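You operate a simulated robot arm through the tools that you are given. There is no shell and no other tool. Be economical: measure what you need, move in short steps, check, and stop when the job is done.

You are at the controls of a simulated two-armed robot. One attempt, no reset.

## Task
Pick up the bottle from the top of the steel table with one hand, pass it to the other hand and put it on the top of the blue safe. Set down upright: bottle.

Only the result counts: the job must be done as asked and must still hold three seconds after the hand-in. Knocking over, shifting, dropping, spilling or breaking anything else fails it.

## Robot
Two 7-joint arms with three-finger grippers on one trunk, on a base that drives. Base frame: it is fixed to the floor where the robot stands at the start and does not move with it; the origin is under the middle of the robot, x ahead of it, y to its left, z up; the surface under the hand at the start is at about z = 840. Units: mm, degrees, N and s.
The left shoulder is at the start at [86, 126, 1110], the right one opposite. With the tool pointing down near the work surface each hand reaches from about 380 to 860 mm from the robot's upright axis, wherever it stands, measured 20 degrees to its own side. Places, roughly: top of the blue safe (20x13 cm) [880, -940, 1180]. Payload 2.94 kg a hand.
Tool frame (each hand has its own): the origin (TCP) lies between the finger pads and is the grasp point; the fingertips stand 30 mm ahead of it; z points along the fingers, y is the line along which they close. The gripper opens to 128 mm. The gripper's body begins 93 mm behind the TCP.
Orientation is that of the tool frame in the base frame, as a unit quaternion [x, y, z, w]. With the fingers straight down and closing along the base's y, the tool's x points along the base's -x, its y along +y and its z along -z.

## Interface
- The arms move only by the tool jog_arm. It takes "left_increments", "right_increments" or both (then of equal length, played together; a hand with none holds still); each is a list of rows, each a list of 2 entries, a list of its own where there are three numbers: the shift along the tool's x, y, z in mm, then the turn, a rotation vector about the tool's x, y, z in degrees. In form: [[[tx, ty, tz], [wx, wy, wz]], ...]. A call has 1 to 20 rows; each row shifts and turns the commanded pose from where the row before left it, along the tool's axes as they then stand. "left_jaw" and "right_jaw" are, for a hand that has rows, the opening, from 0 (shut) to 1 (fully open), set as the call begins (left out, the last holds). A row lasts 0.2 s, in which the tool goes at most 50 mm and 8.6 degrees; a call with a longer step from one row to the next is refused whole, and so is a gripper value outside its range. Where a pose cannot be reached the arm comes as near as it can. A force on the tool above 40 N (or 10 N above the force at the start of the call, whichever is more), or a blocked arm, ends the call early, and 0.2 s more pass. The fingers move at their own pace and stop on an object; they squeeze with about 29 N. The grip force told is the motor's: it shows also when the fingers shut on nothing. Time passes only in rows, and 0.2 s behind the last, so rows that do not move let the fingers close. It gives the time, the measured TCP pose, the force on the tool (base axes), the opening and the grip force at its end, in the units of the frame above (readings bear some noise), with the torque about the TCP (base axes, N m) and any sound that the robot's microphone picked up, and new pictures: "pictures" is both (left out), scene, wrist or none (wrist: the cameras of the hands that moved).
- Cameras (640 x 400 px; columns grow to the right, rows downward): "scene" is now at [216.4, -28.6, 1275.7]; the picture's right is [-0.31, -0.95, 0.00], its down [-0.50, 0.16, -0.85] and it looks along [0.81, -0.27, -0.52] (base axes); focal length 233 px, centre (320, 200). "left" rides on the left gripper at [69, 15, -120] in its tool frame; the picture's right is [-0.22, 0.98, 0.00], its down [-0.82, -0.18, -0.54] and it looks along [-0.53, -0.12, 0.84] (tool axes); focal length 251 px, centre (320, 200). "right" rides on the right gripper at [69, -15, -120] in its tool frame; the picture's right is [0.21, 0.98, 0.00], its down [-0.82, 0.18, -0.54] and it looks along [-0.53, 0.12, 0.84] (tool axes); focal length 251 px, centre (320, 200). There is no depth. A picture from a camera that has moved, and an enlarged one, comes with that camera's place and axes in the base frame and with its lens.
- lift_body(by): slides the trunk up (or, below 0, down) by that many mm; the arms and the scene camera ride with it, the base frame stays. It gives what a move gives, with no picture.
- roll_base(legs): drives the robot by 1 to 6 legs, each [ahead, left, turn to the left] in mm, mm and degrees, along the robot's own axes; the way and the turn of a leg run together, so that a leg with both is an arc; at most 1500 mm and 180 degrees a leg. The arms and the cameras ride along, it lands a little off, and it stops where it bumps. It gives what a move gives, and a new picture of the scene camera.
- turn_head(pan, tilt): turns the head with the scene camera to pan (to the left, within 80 degrees either way) and tilt (down, from -29 to 69), counted from straight ahead of the robot. It gives what a move gives, and a new picture of the scene camera.
- zoom(camera, box): a new picture of the part [left, top, right, bottom] of that camera's present view, enlarged. The clock stands still meanwhile.
- sign_off(): hands the job in; it is judged then, once.

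Go step by step. Nothing tells you exact positions but the pictures and the camera data: compare them with the known pose of the tool, close in by small moves and look again before you grip or let go. The budget is 120 turns and 260 pictures, counting those below and the enlarged ones. Unless the task says otherwise, let go and move clear before handing in, and close with one line.

The tools are called after "Emit:" as name(argument=value, ...) on one line, values as JSON. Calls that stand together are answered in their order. jog_arm: Moves the arms, as the interface text tells. Its arguments: {"type":"object","properties":{"left_increments":{"type":"array","items":{"type":"array"}},"left_jaw":{"type":"number"},"right_increments":{"type":"array","items":{"type":"array"}},"right_jaw":{"type":"number"},"pictures":{"type":"string","enum":["both","scene","wrist","none"]}},"required":[]} The other tools are called the same way: lift_body (by) slides the trunk up or down; roll_base (legs) drives the base; turn_head (pan, tilt) turns the head that bears the scene camera; zoom (camera, box) takes an enlarged picture of a part of a camera's view; sign_off () hands the job in.

At the start:

```text
t: 0.0
left_ee_pos: [608.9, 119.7, 1168.5]
left_tcp_rot: [-0.001, 1.0, 0.001, -0.001]
left_wrist_force: [0.2, 0.0, -0.2]
left_moment: [0.0, -0.01, -0.03]
left_finger_gap: 128.3
left_finger_force: 0.1
right_ee_pos: [454.2, -345.6, 1091.7]
right_tcp_rot: [0.0, 1.0, 0.0, -0.001]
right_wrist_force: [0.0, -0.4, -0.3]
right_moment: [0.0, 0.01, 0.0]
right_finger_gap: 127.8
right_finger_force: 0.0
trunk travel left (down, up): [-325.0, 222.0]
robot x, y, heading: [1.5, 1.6, -0.2]
head pan, tilt: [-18.2, 31.6]
```

scene: 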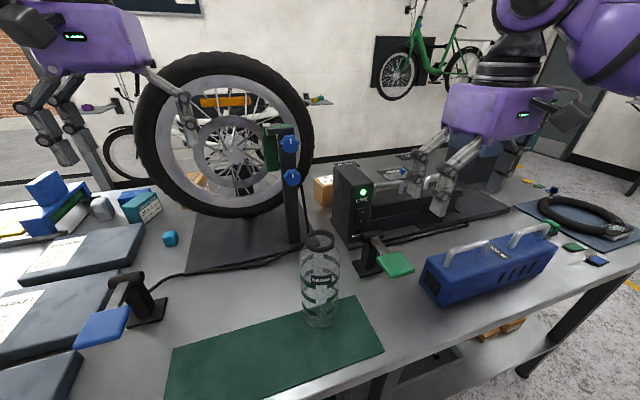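
right: 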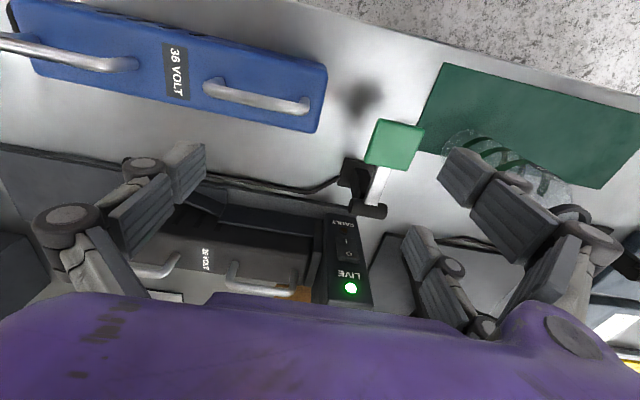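
left: 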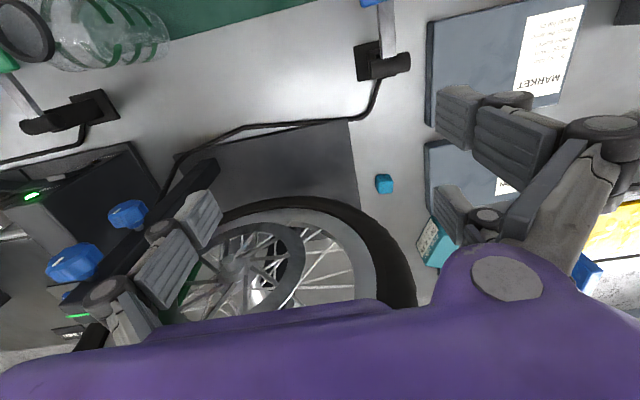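

The bottle stands near [470, -115] on the table, roughly 200 mm tall. I'll zoom in on it and look toward the safe.

Emit:
zoom(camera="scene", box=[240, 200, 400, 350])

Emit:
turn_head(pan=-60, tilt=10)

```text
2.67 times, centred on (320, 275) of scene
camera zoom: at [216.4, -28.6, 1275.7], right [-0.31, -0.95, 0.0], down [-0.5, 0.16, -0.85], along [0.81, -0.27, -0.52], focal length 622 px, centre (320, 0)
```

zoom: 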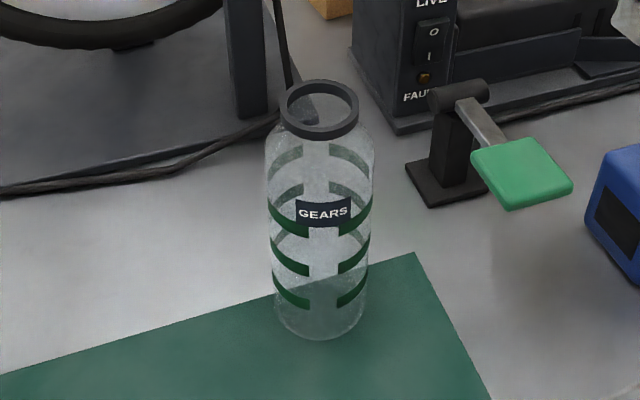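

```text
t: 1.1
left_ee_pos: [608.7, 117.9, 1166.8]
left_tcp_rot: [-0.001, 1.0, 0.001, 0.0]
left_wrist_force: [0.3, 0.1, 0.0]
left_moment: [-0.01, -0.01, 0.02]
left_finger_gap: 128.1
left_finger_force: 0.1
right_ee_pos: [454.1, -345.6, 1091.1]
right_tcp_rot: [0.0, 1.0, 0.0, 0.001]
right_wrist_force: [0.4, 0.3, -0.3]
right_moment: [-0.01, -0.03, 0.02]
right_finger_gap: 128.1
right_finger_force: 0.0
trunk travel left (down, up): [-325.0, 222.0]
robot x, y, heading: [0.9, 0.4, -0.2]
head pan, tilt: [-60.0, 10.0]
camera scene: at [177.7, -81.1, 1310.6], right [-0.87, -0.5, 0.0], down [-0.09, 0.15, -0.98], along [0.49, -0.85, -0.17], focal length 233 px, centre (320, 200)
```

scene: 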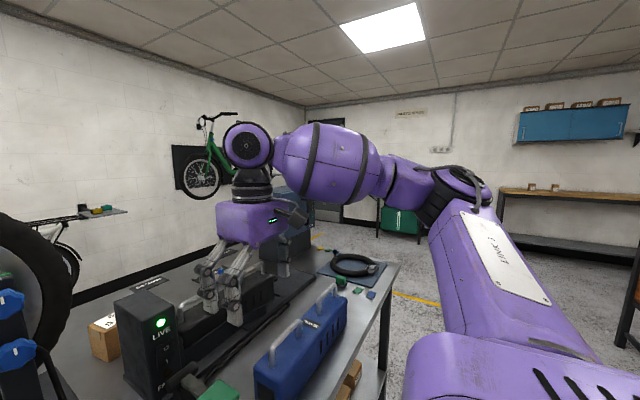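

The bottle is about 68 mm wide, rim about 45 mm, standing near [472, -115]. The left hand will take it from above, so I'll move it over the bottle first and point the head back at it.

Emit:
jog_arm(left_increments=[[[23, -39, 0], [0, 0, 0]], [[23, -39, 0], [0, 0, 0]], [[23, -39, 0], [0, 0, 0]], [[23, -39, 0], [0, 0, 0]], [[23, -39, 0], [0, 0, 0]], [[22, -38, 0], [0, 0, 0]], [[0, 0, 0], [0, 0, 0]]], left_jaw=1, pictures="wrist")

Emit:
turn_head(pan=-18, tilt=38)

```text
t: 2.7
left_ee_pos: [472.0, -114.3, 1168.8]
left_tcp_rot: [-0.001, 1.0, -0.001, 0.0]
left_wrist_force: [0.2, -0.1, 0.3]
left_moment: [-0.02, -0.01, -0.01]
left_finger_gap: 128.3
left_finger_force: 0.2
right_ee_pos: [455.0, -345.0, 1091.7]
right_tcp_rot: [0.0, 1.0, 0.001, 0.0]
right_wrist_force: [0.8, 0.2, -0.2]
right_moment: [-0.05, -0.02, 0.0]
right_finger_gap: 127.8
right_finger_force: 0.0
trunk travel left (down, up): [-325.0, 222.0]
robot x, y, heading: [1.9, -0.7, 0.2]
head pan, tilt: [-60.0, 10.0]
camera left: at [402.1, -100.8, 1288.4], right [0.21, 0.98, 0.0], down [0.82, -0.18, 0.54], along [0.53, -0.12, -0.84], focal length 251 px, centre (320, 200)
```

left: 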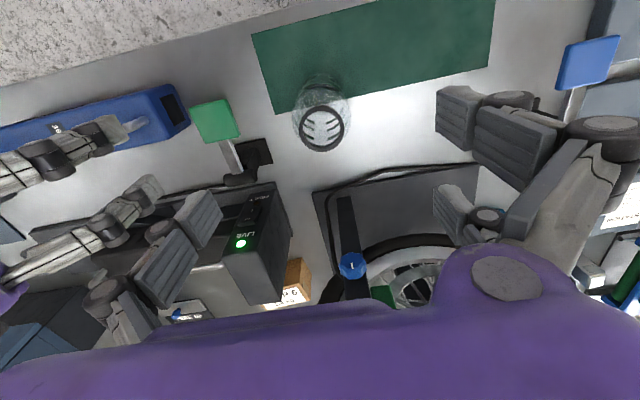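

```text
t: 3.8
left_ee_pos: [471.3, -115.1, 1168.3]
left_tcp_rot: [-0.001, 1.0, 0.0, 0.0]
left_wrist_force: [-1.2, -0.3, 0.3]
left_moment: [-0.03, 0.01, 0.03]
left_finger_gap: 128.0
left_finger_force: 0.0
right_ee_pos: [453.9, -345.9, 1091.2]
right_tcp_rot: [0.0, 1.0, 0.0, 0.0]
right_wrist_force: [-0.6, 0.0, 0.4]
right_moment: [0.05, 0.02, 0.02]
right_finger_gap: 128.0
right_finger_force: 0.0
trunk travel left (down, up): [-325.0, 222.0]
robot x, y, heading: [3.3, 1.8, -0.2]
head pan, tilt: [-18.0, 38.0]
camera scene: at [213.2, -27.4, 1266.0], right [-0.31, -0.95, 0.0], down [-0.58, 0.19, -0.79], along [0.75, -0.24, -0.62], focal length 233 px, centre (320, 200)
```

scene: 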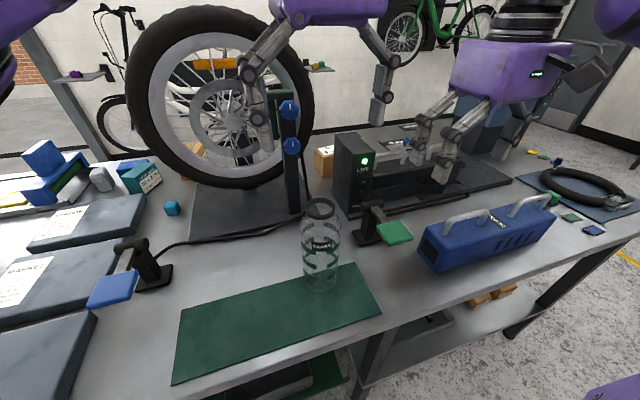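

The wrist view puts the rim at about [476, -115.5], 1040 high. I'll lower the left hand over it to z about 982 with open jaws.

Emit:
jog_arm(left_increments=[[[-4, 0, 40], [0, 0, 0]], [[0, 0, 40], [0, 0, 0]], [[0, 0, 40], [0, 0, 0]], [[0, 0, 35], [0, 0, 0]], [[0, 0, 31], [0, 0, 0]], [[0, 0, 0], [0, 0, 0]]])

```text
t: 5.2
left_ee_pos: [476.7, -114.5, 983.6]
left_tcp_rot: [0.0, 1.0, 0.0, 0.001]
left_wrist_force: [0.1, -0.8, -0.1]
left_moment: [0.05, 0.01, 0.02]
left_finger_gap: 127.9
left_finger_force: 0.1
right_ee_pos: [452.7, -346.5, 1091.5]
right_tcp_rot: [0.0, 1.0, 0.0, 0.0]
right_wrist_force: [-0.2, 0.6, 0.4]
right_moment: [-0.01, -0.03, 0.0]
right_finger_gap: 127.8
right_finger_force: 0.1
trunk travel left (down, up): [-325.0, 222.0]
robot x, y, heading: [-0.1, 3.5, -0.2]
head pan, tilt: [-18.0, 38.0]
camera scene: at [212.9, -27.3, 1266.0], right [-0.31, -0.95, 0.0], down [-0.59, 0.19, -0.79], along [0.75, -0.24, -0.62], focal length 233 px, centre (320, 200)
camera left: at [407.3, -101.1, 1102.1], right [0.21, 0.98, 0.0], down [0.82, -0.18, 0.54], along [0.53, -0.12, -0.84], focal length 251 px, centre (320, 200)
```

scene: 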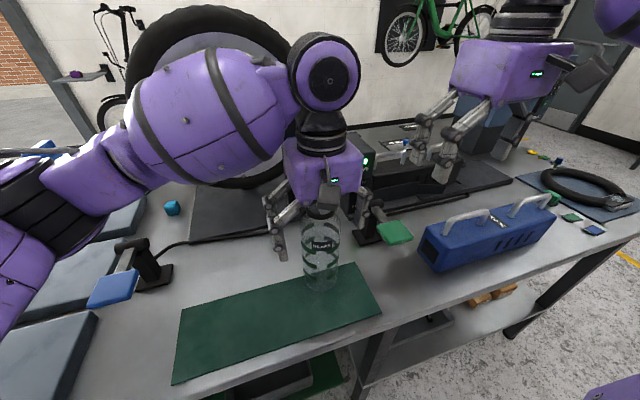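
left: 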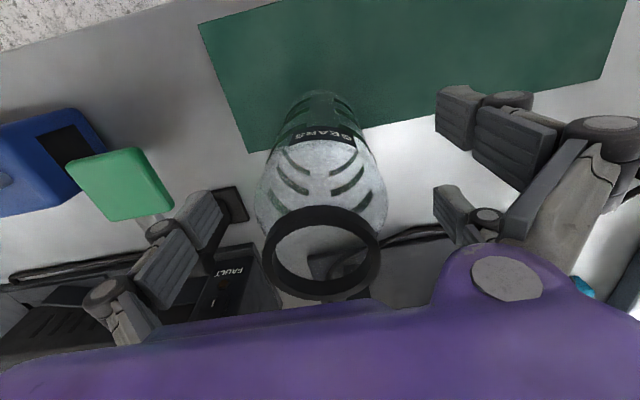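

The bottle is centred between the fingers. Closing the left jaw.

Emit:
jog_arm(left_increments=[[[0, 0, 0], [0, 0, 0]], [[0, 0, 0], [0, 0, 0]], [[0, 0, 0], [0, 0, 0]], [[0, 0, 0], [0, 0, 0]]], left_jaw=0, pictures="wrist")

```text
t: 6.2
left_ee_pos: [476.7, -114.3, 982.7]
left_tcp_rot: [-0.001, 1.0, 0.0, 0.0]
left_wrist_force: [0.2, -0.6, 1.4]
left_moment: [-0.12, 0.05, 0.02]
left_finger_gap: 64.5
left_finger_force: 28.7
right_ee_pos: [455.5, -345.7, 1091.6]
right_tcp_rot: [0.001, 1.0, 0.0, 0.0]
right_wrist_force: [-0.2, -0.3, -0.6]
right_moment: [-0.01, 0.02, -0.01]
right_finger_gap: 128.0
right_finger_force: 0.0
trunk travel left (down, up): [-325.0, 222.0]
robot x, y, heading: [0.3, -4.0, 0.1]
head pan, tilt: [-18.0, 38.0]
camera left: at [407.5, -101.1, 1102.3], right [0.21, 0.98, 0.0], down [0.82, -0.18, 0.54], along [0.53, -0.12, -0.84], focal length 251 px, centre (320, 200)
```

left: 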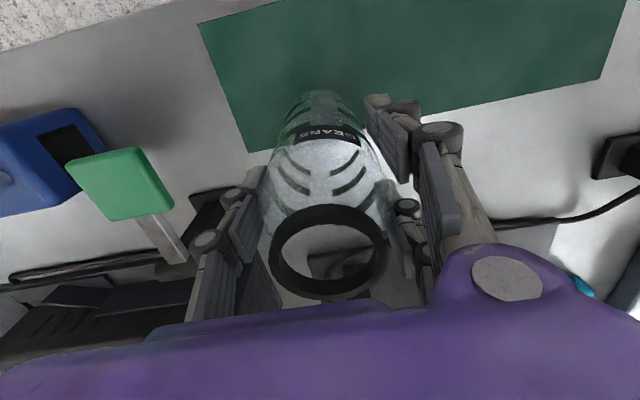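

Gripped at a 64.5 mm gap. Lifting the bottle straight up 200 mm.

Emit:
jog_arm(left_increments=[[[0, 0, -15], [0, 0, 0]], [[0, 0, -25], [0, 0, 0]], [[0, 0, -40], [0, 0, 0]], [[0, 0, -40], [0, 0, 0]], [[0, 0, -40], [0, 0, 0]], [[0, 0, -25], [0, 0, 0]], [[0, 0, -15], [0, 0, 0]], [[0, 0, 0], [0, 0, 0]]])

```text
t: 8.0
left_ee_pos: [476.7, -115.1, 1182.0]
left_tcp_rot: [0.0, 1.0, 0.001, 0.0]
left_wrist_force: [0.3, 0.3, -1.1]
left_moment: [-0.01, -0.02, 0.03]
left_finger_gap: 64.9
left_finger_force: 29.0
right_ee_pos: [455.1, -345.4, 1091.9]
right_tcp_rot: [0.0, 1.0, 0.0, 0.0]
right_wrist_force: [-0.1, 0.0, 0.1]
right_moment: [-0.01, -0.02, 0.03]
right_finger_gap: 127.8
right_finger_force: 0.1
trunk travel left (down, up): [-325.0, 222.0]
robot x, y, heading: [1.0, -0.2, -0.1]
head pan, tilt: [-18.0, 38.0]
camera scene: at [213.4, -27.2, 1265.9], right [-0.31, -0.95, 0.0], down [-0.59, 0.19, -0.79], along [0.75, -0.24, -0.62], focal length 233 px, centre (320, 200)
camera left: at [406.4, -101.6, 1302.0], right [0.21, 0.98, 0.0], down [0.82, -0.18, 0.54], along [0.53, -0.12, -0.84], focal length 251 px, centre (320, 200)
```

scene: 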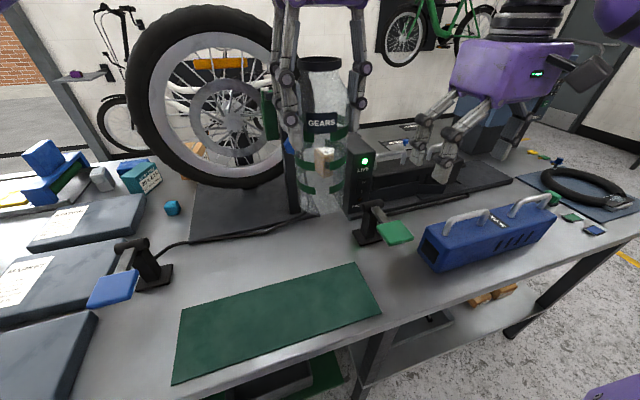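
left: 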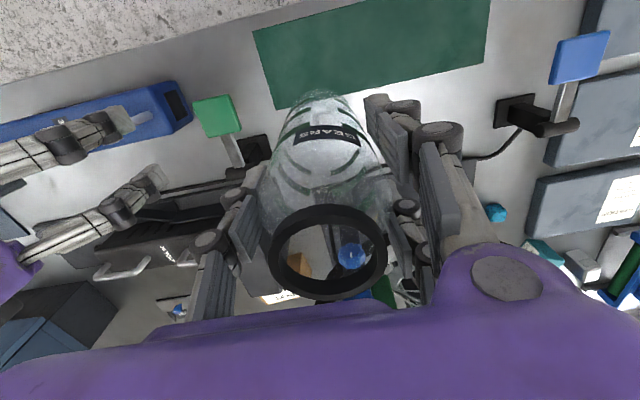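

The bottle is held clear of the table. The right hand should take it horizontally, low on the body and with the camera side up, so I'll yaw the right hand 90° first.

Emit:
jog_arm(right_increments=[[[0, 0, 0], [0, 0, 8.2]], [[0, 0, 0], [0, 0, 8.2]], [[0, 0, 0], [0, 0, 8.2]], [[0, 0, 0], [0, 0, 8.2]], [[0, 0, 0], [0, 0, 8.2]], [[0, 0, 0], [0, 0, 8.2]], [[0, 0, 0], [0, 0, 8.2]], [[0, 0, 0], [0, 0, 8.2]], [[0, 0, 0], [0, 0, 8.2]], [[0, 0, 0], [0, 0, 8.2]], [[0, 0, 0], [0, 0, 8]], [[0, 0, 0], [0, 0, 0]]], right_jaw=1, pictures="scene")

```text
t: 10.6
left_ee_pos: [476.7, -115.2, 1182.3]
left_tcp_rot: [-0.001, 1.0, 0.0, -0.001]
left_wrist_force: [-0.4, -0.2, -0.7]
left_moment: [-0.03, 0.01, 0.0]
left_finger_gap: 64.6
left_finger_force: 29.3
right_ee_pos: [454.3, -345.3, 1092.7]
right_tcp_rot: [0.708, 0.706, 0.0, 0.0]
right_wrist_force: [-0.5, -0.3, 0.6]
right_moment: [-0.02, 0.02, -0.02]
right_finger_gap: 128.0
right_finger_force: 0.2
trunk travel left (down, up): [-325.0, 222.0]
robot x, y, heading: [0.1, 2.2, 0.0]
head pan, tilt: [-18.0, 38.0]
camera scene: at [213.3, -27.3, 1265.9], right [-0.31, -0.95, 0.0], down [-0.59, 0.19, -0.79], along [0.75, -0.24, -0.62], focal length 233 px, centre (320, 200)
```

scene: 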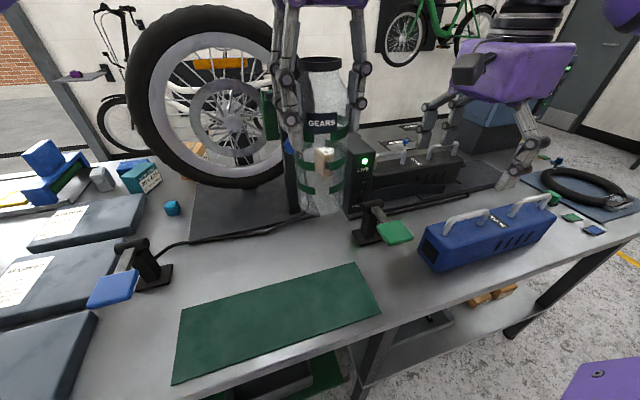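

Tool x now points to +y. Next I pitch the right hand up to horizontal, fingers toward +y.

Emit:
jog_arm(right_increments=[[[0, 0, 0], [0, 8.2, 0]], [[0, 0, 0], [0, 8.2, 0]], [[0, 0, 0], [0, 8.2, 0]], [[0, 0, 0], [0, 8.2, 0]], [[0, 0, 0], [0, 8.2, 0]], [[0, 0, 0], [0, 8.2, 0]], [[0, 0, 0], [0, 8.2, 0]], [[0, 0, 0], [0, 8.2, 0]], [[0, 0, 0], [0, 8.2, 0]], [[0, 0, 0], [0, 8.2, 0]], [[0, 0, 0], [0, 8, 0]], [[0, 0, 0], [0, 0, 0]]])

```text
t: 13.2
left_ee_pos: [475.3, -115.3, 1181.5]
left_tcp_rot: [-0.001, 1.0, -0.001, 0.0]
left_wrist_force: [0.0, 0.1, -0.7]
left_moment: [-0.04, 0.0, 0.02]
left_finger_gap: 64.6
left_finger_force: 28.9
right_ee_pos: [454.0, -346.3, 1091.7]
right_tcp_rot: [0.5, 0.5, 0.5, -0.5]
right_wrist_force: [0.3, 0.0, 0.1]
right_moment: [0.0, -0.01, 0.01]
right_finger_gap: 128.0
right_finger_force: 0.1
trunk travel left (down, up): [-325.0, 222.0]
robot x, y, heading: [-0.2, 1.9, -0.1]
head pan, tilt: [-18.0, 38.0]
camera scene: at [213.1, -27.1, 1266.0], right [-0.31, -0.95, 0.0], down [-0.59, 0.19, -0.79], along [0.75, -0.24, -0.62], focal length 233 px, centre (320, 200)
camera right: at [439.2, -465.6, 1160.0], right [0.98, 0.0, 0.22], down [0.18, -0.54, -0.82], along [0.12, 0.84, -0.53], focal length 251 px, centre (320, 200)
```

scene: 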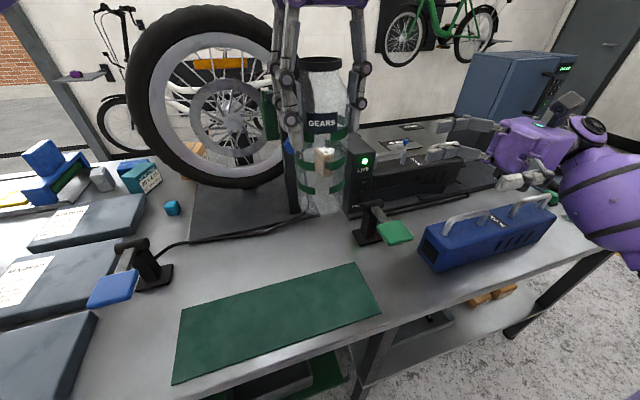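
right: 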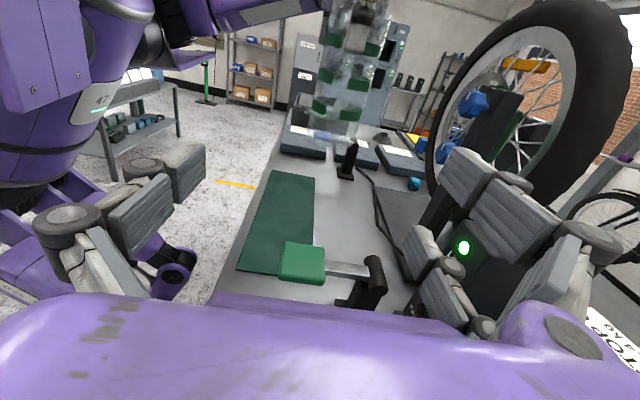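

Both poses are good, and the blue safe is visible at the upper right. Aligning the right hand in x and closing part of the distance to the bottle.

Emit:
jog_arm(right_increments=[[[0, 11, 40], [0, 0, 0]], [[0, 11, 40], [0, 0, 0]], [[0, 0, 40], [0, 0, 0]], [[0, 0, 0], [0, 0, 0]]])

Emit:
zoom(camera="scene", box=[400, 0, 640, 150])

```text
t: 14.2
left_ee_pos: [475.9, -115.4, 1182.8]
left_tcp_rot: [-0.001, 1.0, 0.001, 0.0]
left_wrist_force: [-0.2, -0.1, -0.5]
left_moment: [0.04, 0.0, -0.03]
left_finger_gap: 64.4
left_finger_force: 29.2
right_ee_pos: [478.2, -227.1, 1092.4]
right_tcp_rot: [0.5, 0.5, 0.5, -0.5]
right_wrist_force: [-0.2, -0.5, -0.2]
right_moment: [0.02, 0.04, 0.01]
right_finger_gap: 127.9
right_finger_force: 0.0
trunk travel left (down, up): [-325.0, 222.0]
robot x, y, heading: [2.2, 2.0, 0.1]
head pan, tilt: [-18.0, 38.0]
camera scene: at [213.2, -27.7, 1265.9], right [-0.31, -0.95, 0.0], down [-0.59, 0.19, -0.79], along [0.75, -0.24, -0.62], focal length 233 px, centre (320, 200)
camera right: at [462.9, -345.2, 1161.0], right [0.98, 0.0, 0.21], down [0.18, -0.54, -0.82], along [0.12, 0.84, -0.53], focal length 251 px, centre (320, 200)
```

scene: 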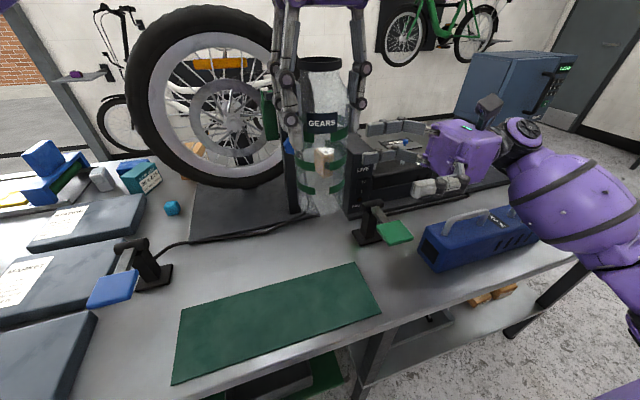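
right: 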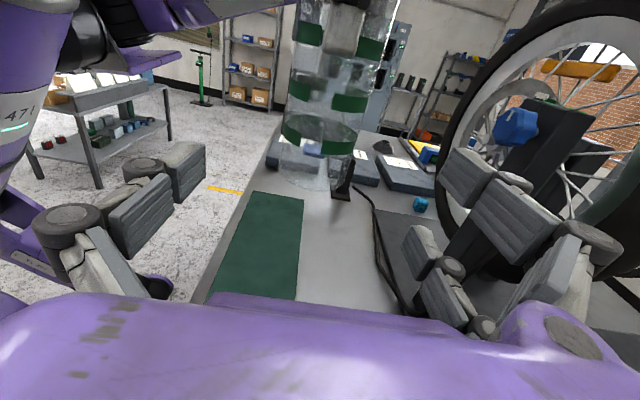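

```text
2.67 times, centred on (520, 75) of scene
camera zoom: at [213.2, -27.7, 1265.9], right [-0.31, -0.95, 0.0], down [-0.59, 0.19, -0.79], along [0.75, -0.24, -0.62], focal length 622 px, centre (-213, 533)
```

zoom: 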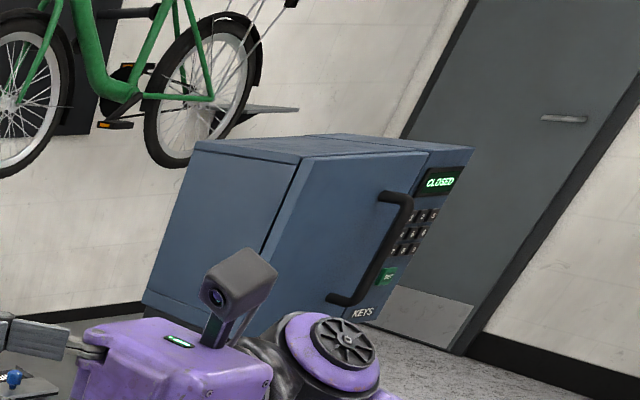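

The right hand is in line with the bottle. Moving the last 112 mm in so that the lower body sits between the fingers.

Emit:
jog_arm(right_increments=[[[0, 0, 30], [0, 0, 0]], [[0, 0, 30], [0, 0, 0]], [[0, 0, 30], [0, 0, 0]], [[0, 0, 20], [0, 0, 0]], [[0, 0, 0], [0, 0, 0]]])

Emit:
zoom(camera="scene", box=[240, 40, 440, 240])

```text
t: 15.4
left_ee_pos: [475.2, -115.3, 1182.8]
left_tcp_rot: [-0.001, 1.0, -0.001, 0.0]
left_wrist_force: [-0.5, 0.1, -0.7]
left_moment: [-0.01, 0.04, -0.02]
left_finger_gap: 64.3
left_finger_force: 28.9
right_ee_pos: [479.0, -116.2, 1089.5]
right_tcp_rot: [0.501, 0.499, 0.501, -0.499]
right_wrist_force: [0.6, 0.3, -0.4]
right_moment: [-0.02, 0.02, -0.05]
right_finger_gap: 128.1
right_finger_force: 0.0
trunk travel left (down, up): [-325.0, 222.0]
robot x, y, heading: [-0.1, -3.0, 0.3]
head pan, tilt: [-18.0, 38.0]
camera scene: at [213.1, -27.5, 1265.9], right [-0.31, -0.95, 0.0], down [-0.59, 0.19, -0.79], along [0.75, -0.24, -0.62], focal length 233 px, centre (320, 200)
camera right: at [463.5, -236.9, 1159.8], right [0.98, 0.0, 0.22], down [0.18, -0.54, -0.82], along [0.12, 0.84, -0.53], focal length 251 px, centre (320, 200)
```

scene: 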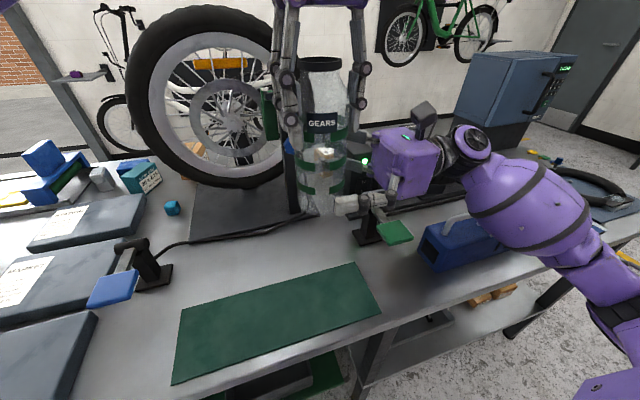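
right: 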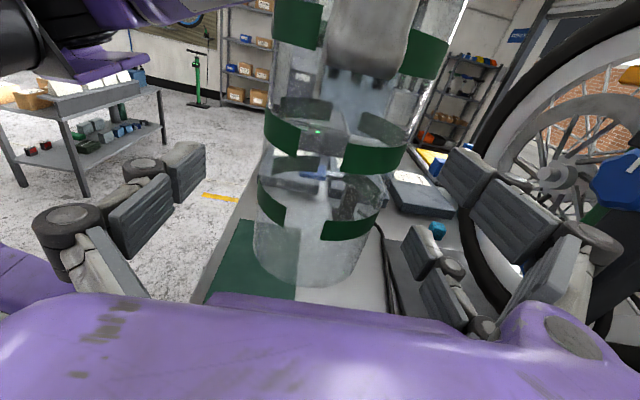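

```text
2.00 times, centred on (340, 140) of scene
camera zoom: at [213.1, -27.5, 1265.9], right [-0.31, -0.95, 0.0], down [-0.59, 0.19, -0.79], along [0.75, -0.24, -0.62], focal length 467 px, centre (280, 320)
```

zoom: 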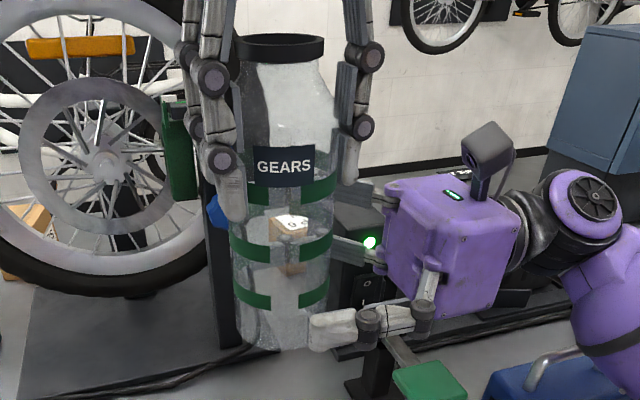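

The bottle axis measures about x 480 in the right wrist view, matching the right TCP. Closing the right jaw while the left still holds.

Emit:
jog_arm(right_increments=[[[0, 0, 0], [0, 0, 0]], [[0, 0, 0], [0, 0, 0]], [[0, 0, 0], [0, 0, 0]], [[0, 0, 0], [0, 0, 0]]], right_jaw=0)

Emit:
zoom(camera="scene", box=[240, 40, 440, 240])

```text
t: 16.4
left_ee_pos: [476.3, -114.6, 1182.7]
left_tcp_rot: [0.0, 1.0, 0.0, -0.001]
left_wrist_force: [-4.0, 0.7, -1.1]
left_moment: [-0.03, 0.13, 0.08]
left_finger_gap: 64.3
left_finger_force: 28.9
right_ee_pos: [479.8, -118.4, 1091.0]
right_tcp_rot: [0.501, 0.499, 0.501, -0.499]
right_wrist_force: [4.7, -0.6, -0.4]
right_moment: [0.1, 0.32, -0.05]
right_finger_gap: 66.4
right_finger_force: 29.0
trunk travel left (down, up): [-325.0, 222.0]
robot x, y, heading: [0.2, -2.0, -0.1]
head pan, tilt: [-18.0, 38.0]
camera scene: at [213.2, -27.3, 1265.9], right [-0.31, -0.95, 0.0], down [-0.59, 0.19, -0.79], along [0.75, -0.24, -0.62], focal length 233 px, centre (320, 200)
camera right: at [463.9, -237.1, 1159.7], right [0.98, 0.0, 0.21], down [0.18, -0.54, -0.82], along [0.12, 0.84, -0.53], focal length 251 px, centre (320, 200)
```

scene: 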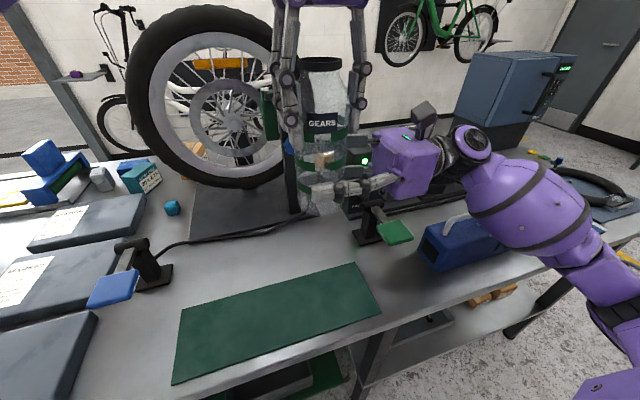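
right: 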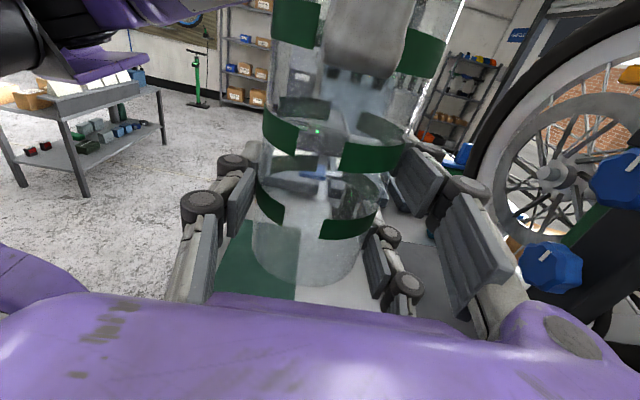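

```text
2.00 times, centred on (340, 140) of scene
camera zoom: at [213.2, -27.3, 1265.9], right [-0.31, -0.95, 0.0], down [-0.59, 0.19, -0.79], along [0.75, -0.24, -0.62], focal length 467 px, centre (280, 320)
```

zoom: 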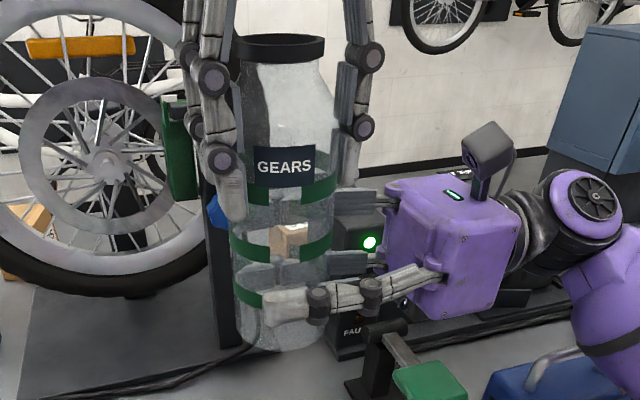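

Both hands hold the bottle with little cross-force. Opening the left jaw only partly so it stays clear of the right wrist camera.

Emit:
jog_arm(left_increments=[[[0, 0, 0], [0, 0, 0]], [[0, 0, 0], [0, 0, 0]]], left_jaw=0.68, pictures="wrist")

```text
t: 17.0
left_ee_pos: [475.8, -115.5, 1181.6]
left_tcp_rot: [-0.001, 1.0, 0.0, -0.001]
left_wrist_force: [-0.3, 0.4, 0.5]
left_moment: [0.01, -0.01, -0.02]
left_finger_gap: 87.1
left_finger_force: 0.2
right_ee_pos: [477.8, -119.9, 1090.6]
right_tcp_rot: [0.501, 0.499, 0.501, -0.499]
right_wrist_force: [-0.2, -0.9, 0.2]
right_moment: [0.0, 0.02, -0.05]
right_finger_gap: 66.1
right_finger_force: 29.2
trunk travel left (down, up): [-325.0, 222.0]
robot x, y, heading: [-0.1, 0.6, -0.0]
head pan, tilt: [-18.0, 38.0]
camera left: at [406.3, -101.7, 1301.9], right [0.21, 0.98, 0.0], down [0.82, -0.18, 0.54], along [0.53, -0.12, -0.84], focal length 251 px, centre (320, 200)
```

left: 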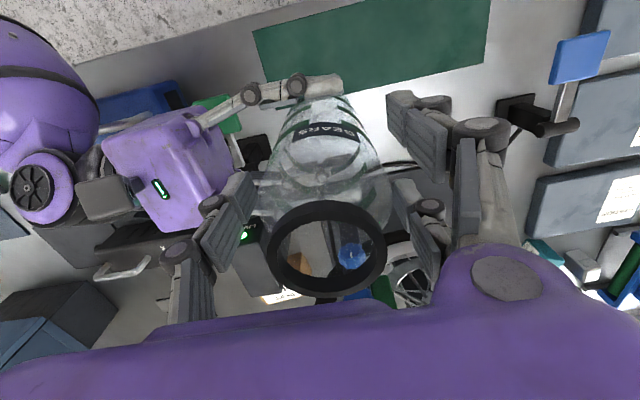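

The left fingers are clear of the glass and the right grip holds. Raising the left hand straight up.

Emit:
jog_arm(left_increments=[[[0, 0, -20], [0, 0, 0]], [[0, 0, -30], [0, 0, 0]], [[0, 0, -40], [0, 0, 0]], [[0, 0, -40], [0, 0, 0]], [[0, 0, -20], [0, 0, 0]], [[0, 0, 0], [0, 0, 0]]])

```text
t: 18.4
left_ee_pos: [518.4, -86.4, 1279.6]
left_tcp_rot: [-0.033, 0.997, -0.003, -0.067]
left_wrist_force: [0.0, 0.1, 0.7]
left_moment: [0.0, 0.02, 0.01]
left_finger_gap: 87.1
left_finger_force: 0.0
right_ee_pos: [478.5, -117.4, 1090.8]
right_tcp_rot: [0.5, 0.5, 0.5, -0.5]
right_wrist_force: [0.2, 0.7, -0.2]
right_moment: [-0.04, 0.0, -0.02]
right_finger_gap: 66.4
right_finger_force: 29.0
trunk travel left (down, up): [-325.0, 222.0]
robot x, y, heading: [0.5, 0.2, 0.1]
head pan, tilt: [-18.0, 38.0]
stopped in row 6 (left hand): the arm was blocked; the commanded pose is now the measured one
camera scene: at [211.0, -28.3, 1263.6], right [-0.33, -0.94, 0.0], down [-0.6, 0.21, -0.77], along [0.72, -0.26, -0.64], focal length 233 px, centre (320, 200)
camera left: at [465.0, -76.0, 1408.0], right [0.15, 0.99, -0.03], down [0.9, -0.12, 0.43], along [0.42, -0.09, -0.9], focal length 251 px, centre (320, 200)
```

scene: 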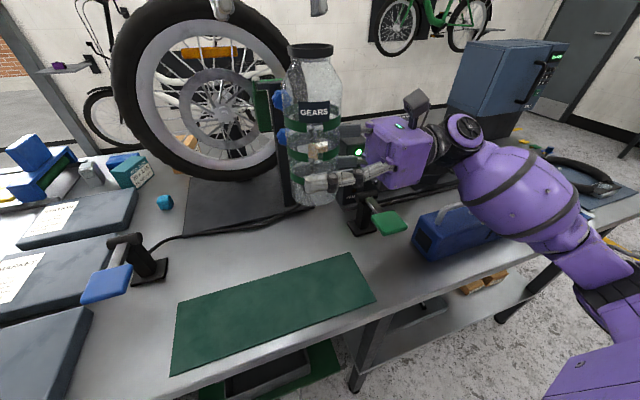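
left: 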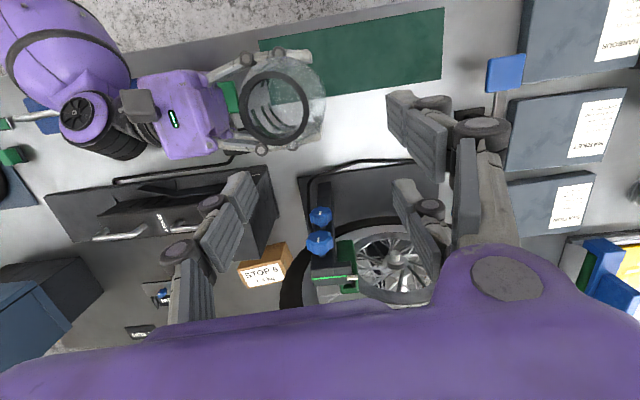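

The left hand is clear of the rim, though the arm grazed something near the head while rising. The bottle is still firm in the right hand. I'll move the left hand away to the left.

Emit:
jog_arm(left_increments=[[[0, 20, 0], [0, 0, 0]], [[0, 40, 0], [0, 0, 0]], [[0, 40, 0], [0, 0, 0]], [[0, 40, 0], [0, 0, 0]], [[10, 40, 0], [0, 0, 0]], [[30, 20, 10], [0, 0, 0]], [[0, 0, 0], [0, 0, 0]]])

```text
t: 20.0
left_ee_pos: [463.0, 106.3, 1275.4]
left_tcp_rot: [-0.03, 0.997, 0.0, -0.065]
left_wrist_force: [0.6, 0.3, 0.0]
left_moment: [0.01, 0.0, 0.0]
left_finger_gap: 86.9
left_finger_force: 0.0
right_ee_pos: [479.3, -118.7, 1090.5]
right_tcp_rot: [0.5, 0.5, 0.5, -0.5]
right_wrist_force: [-0.1, -0.3, -0.6]
right_moment: [-0.01, 0.02, 0.0]
right_finger_gap: 66.5
right_finger_force: 28.6
trunk travel left (down, up): [-325.0, 222.0]
robot x, y, heading: [0.6, -0.9, 0.1]
head pan, tilt: [-18.0, 38.0]
camera scene: at [214.0, -27.8, 1265.8], right [-0.31, -0.95, 0.0], down [-0.59, 0.19, -0.79], along [0.75, -0.24, -0.62], focal length 233 px, centre (320, 200)
camera left: at [409.6, 116.3, 1402.0], right [0.15, 0.99, -0.02], down [0.89, -0.13, 0.43], along [0.42, -0.09, -0.9], focal length 251 px, centre (320, 200)
```

scene: 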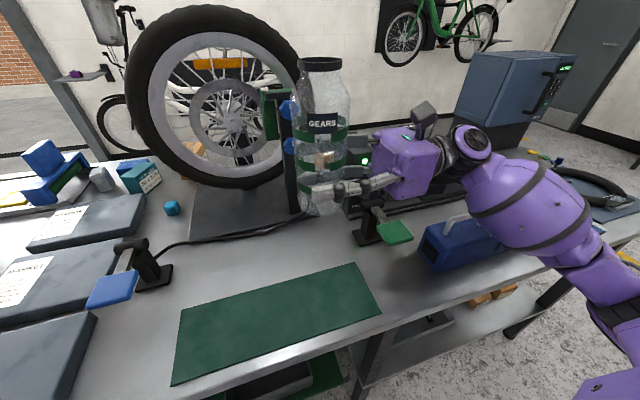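
left: 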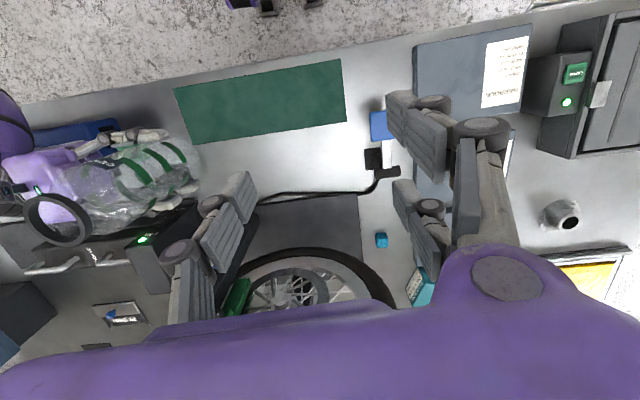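

The bottle is in the right hand and the safe stands on the far right end of the table. I'll raise the trunk 200 mm so everything clears, then check the view.

Emit:
lift_body(by=200)

Emit:
turn_head(pan=-45, tilt=25)

```text
t: 22.1
left_ee_pos: [465.2, 106.1, 1474.5]
left_tcp_rot: [-0.031, 0.997, 0.001, -0.065]
left_wrist_force: [0.5, 0.6, -0.6]
left_moment: [0.06, 0.0, 0.02]
left_finger_gap: 87.1
left_finger_force: 0.1
right_ee_pos: [479.6, -116.8, 1288.0]
right_tcp_rot: [-0.5, -0.5, -0.499, 0.501]
right_wrist_force: [0.1, -0.3, -1.3]
right_moment: [0.02, 0.03, 0.02]
right_finger_gap: 66.2
right_finger_force: 28.7
trunk travel left (down, up): [-525.0, 22.0]
robot x, y, heading: [3.5, -1.3, 0.1]
head pan, tilt: [-18.0, 38.0]
```

```text
t: 23.1
left_ee_pos: [463.7, 107.4, 1476.1]
left_tcp_rot: [-0.03, 0.997, 0.0, -0.065]
left_wrist_force: [-0.1, 0.3, -0.7]
left_moment: [-0.02, -0.02, 0.0]
left_finger_gap: 86.7
left_finger_force: 0.0
right_ee_pos: [477.6, -118.0, 1290.6]
right_tcp_rot: [-0.5, -0.5, -0.499, 0.501]
right_wrist_force: [0.0, -0.5, -1.1]
right_moment: [0.0, 0.0, 0.01]
right_finger_gap: 66.3
right_finger_force: 28.9
trunk travel left (down, up): [-525.0, 22.0]
robot x, y, heading: [1.7, 1.5, 0.1]
head pan, tilt: [-45.0, 25.0]
camera scene: at [96.8, -65.7, 1505.1], right [-0.71, -0.71, 0.0], down [-0.3, 0.3, -0.91], along [0.64, -0.64, -0.42], focal length 233 px, centre (320, 200)
```

scene: 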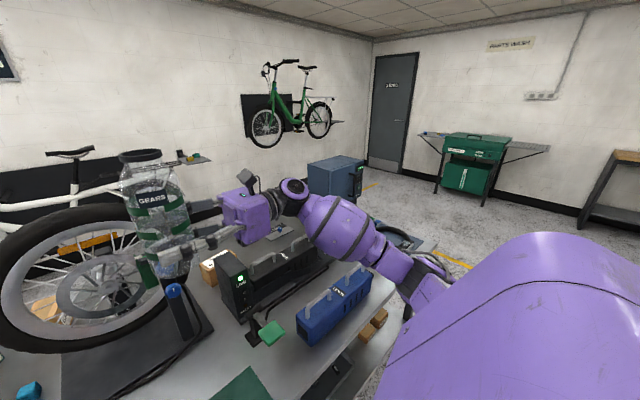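

All clear at this height, with the safe ahead-right. Backing off slightly and driving right along the table.

Emit:
roll_base(legs=[[-120, 0, 0], [0, -750, 0]])

```text
t: 30.8
left_ee_pos: [346.4, -630.6, 1474.6]
left_tcp_rot: [-0.032, 0.997, 0.0, -0.064]
left_wrist_force: [-0.4, 0.8, 0.1]
left_moment: [-0.01, 0.02, 0.01]
left_finger_gap: 87.1
left_finger_force: 0.1
right_ee_pos: [361.6, -856.1, 1290.7]
right_tcp_rot: [-0.499, -0.5, -0.499, 0.501]
right_wrist_force: [-0.5, 0.3, -0.4]
right_moment: [0.03, 0.02, 0.03]
right_finger_gap: 66.3
right_finger_force: 29.2
trunk travel left (down, up): [-525.0, 22.0]
robot x, y, heading: [-115.7, -738.8, 0.2]
head pan, tilt: [-45.0, 25.0]
camera scene: at [-19.5, -804.2, 1505.1], right [-0.7, -0.71, 0.0], down [-0.3, 0.3, -0.91], along [0.64, -0.64, -0.42], focal length 233 px, centre (320, 200)
```

scene: 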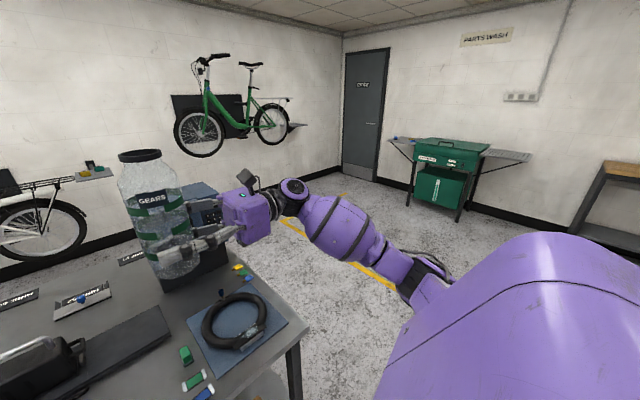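

Emit:
turn_head(pan=-5, tilt=28)

```text
t: 31.9
left_ee_pos: [346.8, -630.6, 1476.3]
left_tcp_rot: [-0.032, 0.997, -0.001, -0.064]
left_wrist_force: [0.0, 0.0, -0.1]
left_moment: [0.0, 0.0, -0.02]
left_finger_gap: 86.8
left_finger_force: 0.0
right_ee_pos: [362.0, -855.3, 1291.4]
right_tcp_rot: [0.499, 0.501, 0.5, -0.5]
right_wrist_force: [0.0, 0.1, -1.0]
right_moment: [0.0, 0.01, 0.04]
right_finger_gap: 66.5
right_finger_force: 29.3
trunk travel left (down, up): [-525.0, 22.0]
robot x, y, heading: [-117.6, -737.3, 0.2]
head pan, tilt: [-5.0, 28.0]
camera scene: at [6.0, -747.2, 1500.3], right [-0.08, -1.0, 0.0], down [-0.47, 0.04, -0.88], along [0.88, -0.07, -0.47], focal length 233 px, centre (320, 200)
```

scene: 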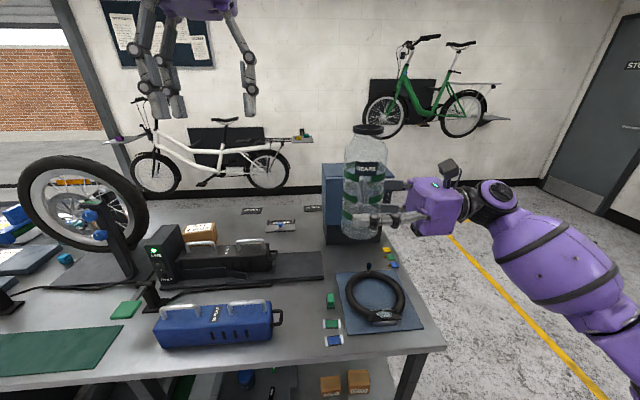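

The safe sits right behind the bottle in this view. I'll extend the right hand forward 170 mm and then yaw it to point more forward.

Emit:
jog_arm(right_increments=[[[0, 20, 0], [0, 0, 0]], [[0, 35, 0], [0, 0, 0]], [[0, 40, 0], [0, 0, 0]], [[0, 40, 0], [0, 0, 0]], [[0, 35, 0], [0, 0, 0]], [[0, 0, 0], [-4, 0, 0]], [[0, 0, 0], [-7, 0, 0]], [[0, 0, 0], [-7, 0, 0]], [[0, 0, 0], [-7, 0, 0]], [[0, 0, 0], [-7, 0, 0]], [[0, 0, 0], [-7, 0, 0]], [[0, 0, 0], [-7, 0, 0]], [[0, 0, 0], [-4, 0, 0]], [[0, 0, 0], [0, 0, 0]]])

```text
t: 34.9
left_ee_pos: [345.9, -632.3, 1475.9]
left_tcp_rot: [-0.032, 0.997, 0.0, -0.064]
left_wrist_force: [0.0, -0.4, -0.2]
left_moment: [0.01, 0.02, -0.04]
left_finger_gap: 87.1
left_finger_force: 0.1
right_ee_pos: [532.5, -856.7, 1290.0]
right_tcp_rot: [0.664, 0.241, 0.665, -0.242]
right_wrist_force: [-0.1, -0.8, -1.1]
right_moment: [0.02, 0.02, 0.0]
right_finger_gap: 66.5
right_finger_force: 28.9
trunk travel left (down, up): [-525.0, 22.0]
robot x, y, heading: [-116.6, -738.4, 0.4]
head pan, tilt: [-5.0, 28.0]
camera scene: at [5.7, -748.4, 1500.4], right [-0.08, -1.0, 0.0], down [-0.47, 0.04, -0.88], along [0.88, -0.07, -0.47], focal length 233 px, centre (320, 200)
camera right: at [430.7, -920.9, 1359.7], right [0.63, -0.75, 0.21], down [-0.3, -0.49, -0.82], along [0.72, 0.45, -0.53], focal length 251 px, centre (320, 200)
```

scene: 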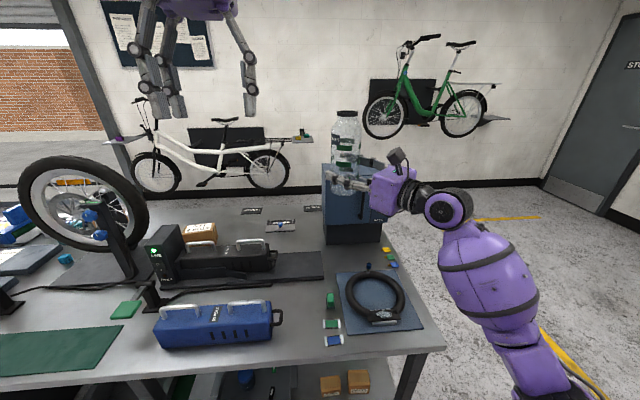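
right: 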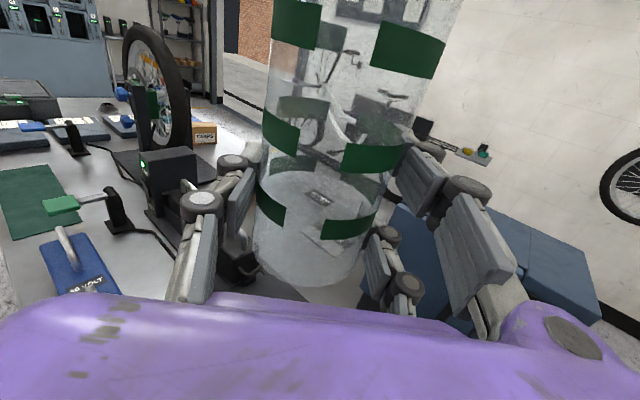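

The hand now points at about 40° and the bottle looks level. Zooming in to measure the safe's top and check upright.

Emit:
zoom(camera="scene", box=[290, 90, 450, 250])

Emit:
zoom(camera="right", box=[340, 150, 640, 340])

```text
2.50 times, centred on (370, 170) of scene
camera zoom: at [5.7, -748.4, 1500.4], right [-0.08, -1.0, 0.0], down [-0.47, 0.04, -0.88], along [0.88, -0.07, -0.47], focal length 584 px, centre (195, 275)
```

zoom: 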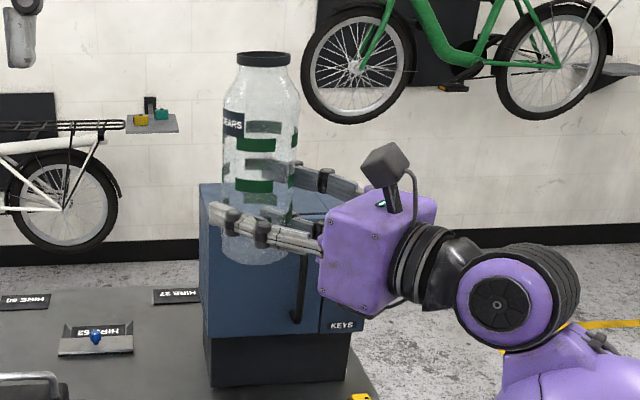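

```text
2.11 times, centred on (490, 245) of right
camera zoom: at [430.7, -920.9, 1359.7], right [0.63, -0.75, 0.21], down [-0.3, -0.49, -0.82], along [0.72, 0.45, -0.53], focal length 529 px, centre (-38, 105)
```

zoom: 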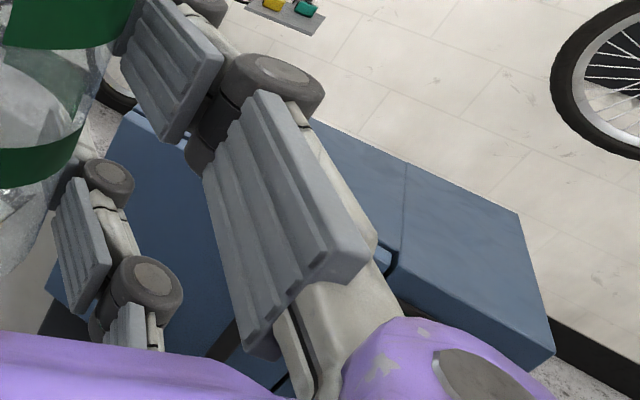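

The safe's top spans roughly x 775–925 and y -838 to -1087, so I'll aim at about [858, -955]. Rolling the base forward again toward the table, to its original distance.

Emit:
roll_base(legs=[[110, 0, 0]])

```text
t: 36.0
left_ee_pos: [454.1, -630.5, 1477.1]
left_tcp_rot: [-0.031, 0.998, 0.0, -0.063]
left_wrist_force: [-0.1, 0.8, 0.6]
left_moment: [0.0, -0.04, 0.04]
left_finger_gap: 87.2
left_finger_force: 0.0
right_ee_pos: [638.1, -856.0, 1290.8]
right_tcp_rot: [0.664, 0.242, 0.665, -0.242]
right_wrist_force: [1.5, 0.5, -0.3]
right_moment: [-0.01, 0.01, 0.0]
right_finger_gap: 66.3
right_finger_force: 28.7
trunk travel left (down, up): [-525.0, 22.0]
robot x, y, heading: [-8.1, -736.8, -0.1]
head pan, tilt: [-5.0, 28.0]
camera scene: at [112.9, -747.2, 1500.6], right [-0.09, -1.0, 0.0], down [-0.47, 0.04, -0.88], along [0.88, -0.08, -0.47], focal length 233 px, centre (320, 200)
```

scene: 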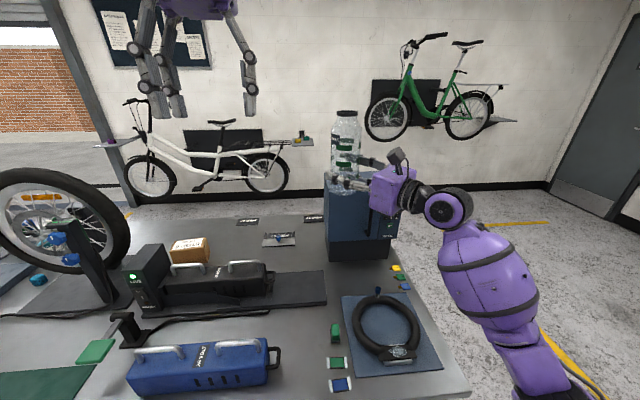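

Moving the hand toward the spot above the safe in steps, keeping the height.

Emit:
jog_arm(right_increments=[[[0, 20, 9.7], [0, 0, 0]], [[0, 36, 17.5], [0, 0, 0]], [[0, 36, 17.5], [0, 0, 0]], [[0, 36, 17.5], [0, 0, 0]], [[0, 36, 17.5], [0, 0, 0]], [[0, 20, 9.7], [0, 0, 0]], [[0, 0, 0], [0, 0, 0]]])

Emit:
zoom(camera="scene", box=[290, 80, 450, 250])

```text
t: 37.6
left_ee_pos: [455.2, -631.1, 1476.5]
left_tcp_rot: [-0.031, 0.997, -0.001, -0.065]
left_wrist_force: [0.0, 0.5, -0.4]
left_moment: [-0.06, -0.03, -0.01]
left_finger_gap: 87.1
left_finger_force: 0.2
right_ee_pos: [824.3, -939.0, 1291.0]
right_tcp_rot: [0.663, 0.243, 0.665, -0.242]
right_wrist_force: [-0.3, -0.5, -0.1]
right_moment: [-0.02, -0.01, 0.0]
right_finger_gap: 66.6
right_finger_force: 29.2
trunk travel left (down, up): [-525.0, 22.0]
robot x, y, heading: [-5.2, -738.9, -0.4]
head pan, tilt: [-5.0, 28.0]
camera scene: at [114.0, -747.1, 1500.4], right [-0.09, -1.0, 0.0], down [-0.47, 0.04, -0.88], along [0.88, -0.08, -0.47], focal length 233 px, centre (320, 200)
camera right: at [724.7, -1004.0, 1360.6], right [0.63, -0.75, 0.22], down [-0.3, -0.49, -0.82], along [0.72, 0.45, -0.53], focal length 251 px, centre (320, 200)
```

scene: 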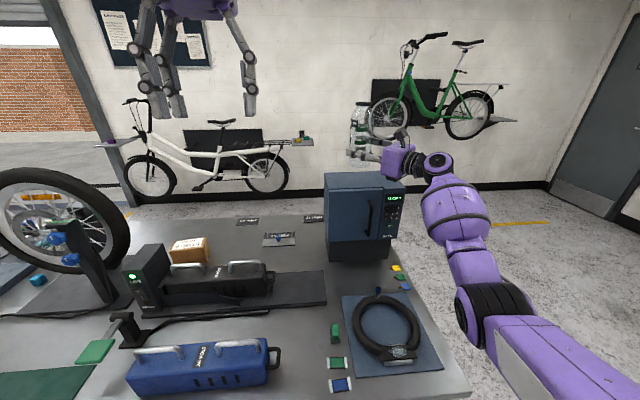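
right: 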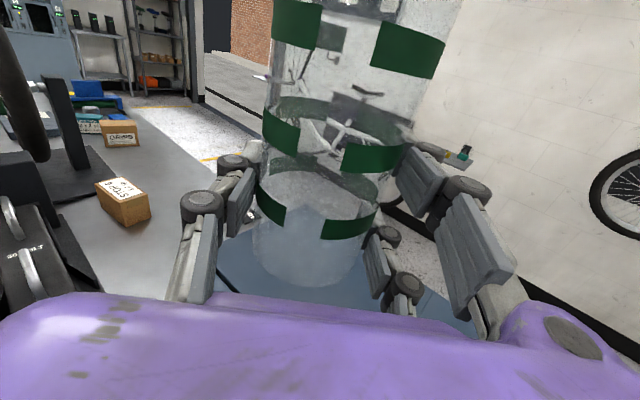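

```text
2.35 times, centred on (370, 165) of scene
camera zoom: at [114.0, -747.1, 1500.4], right [-0.09, -1.0, 0.0], down [-0.47, 0.04, -0.88], along [0.88, -0.08, -0.47], focal length 549 px, centre (202, 282)
```

zoom: 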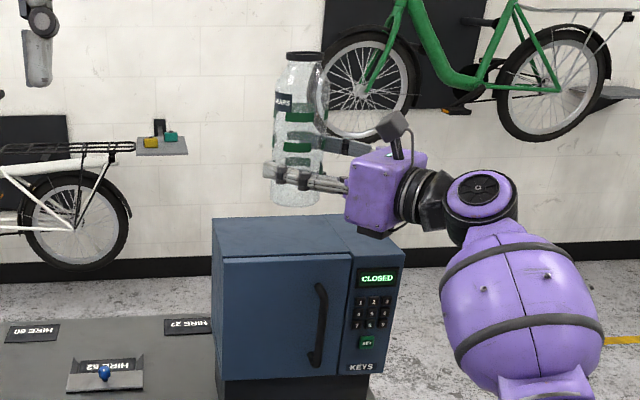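

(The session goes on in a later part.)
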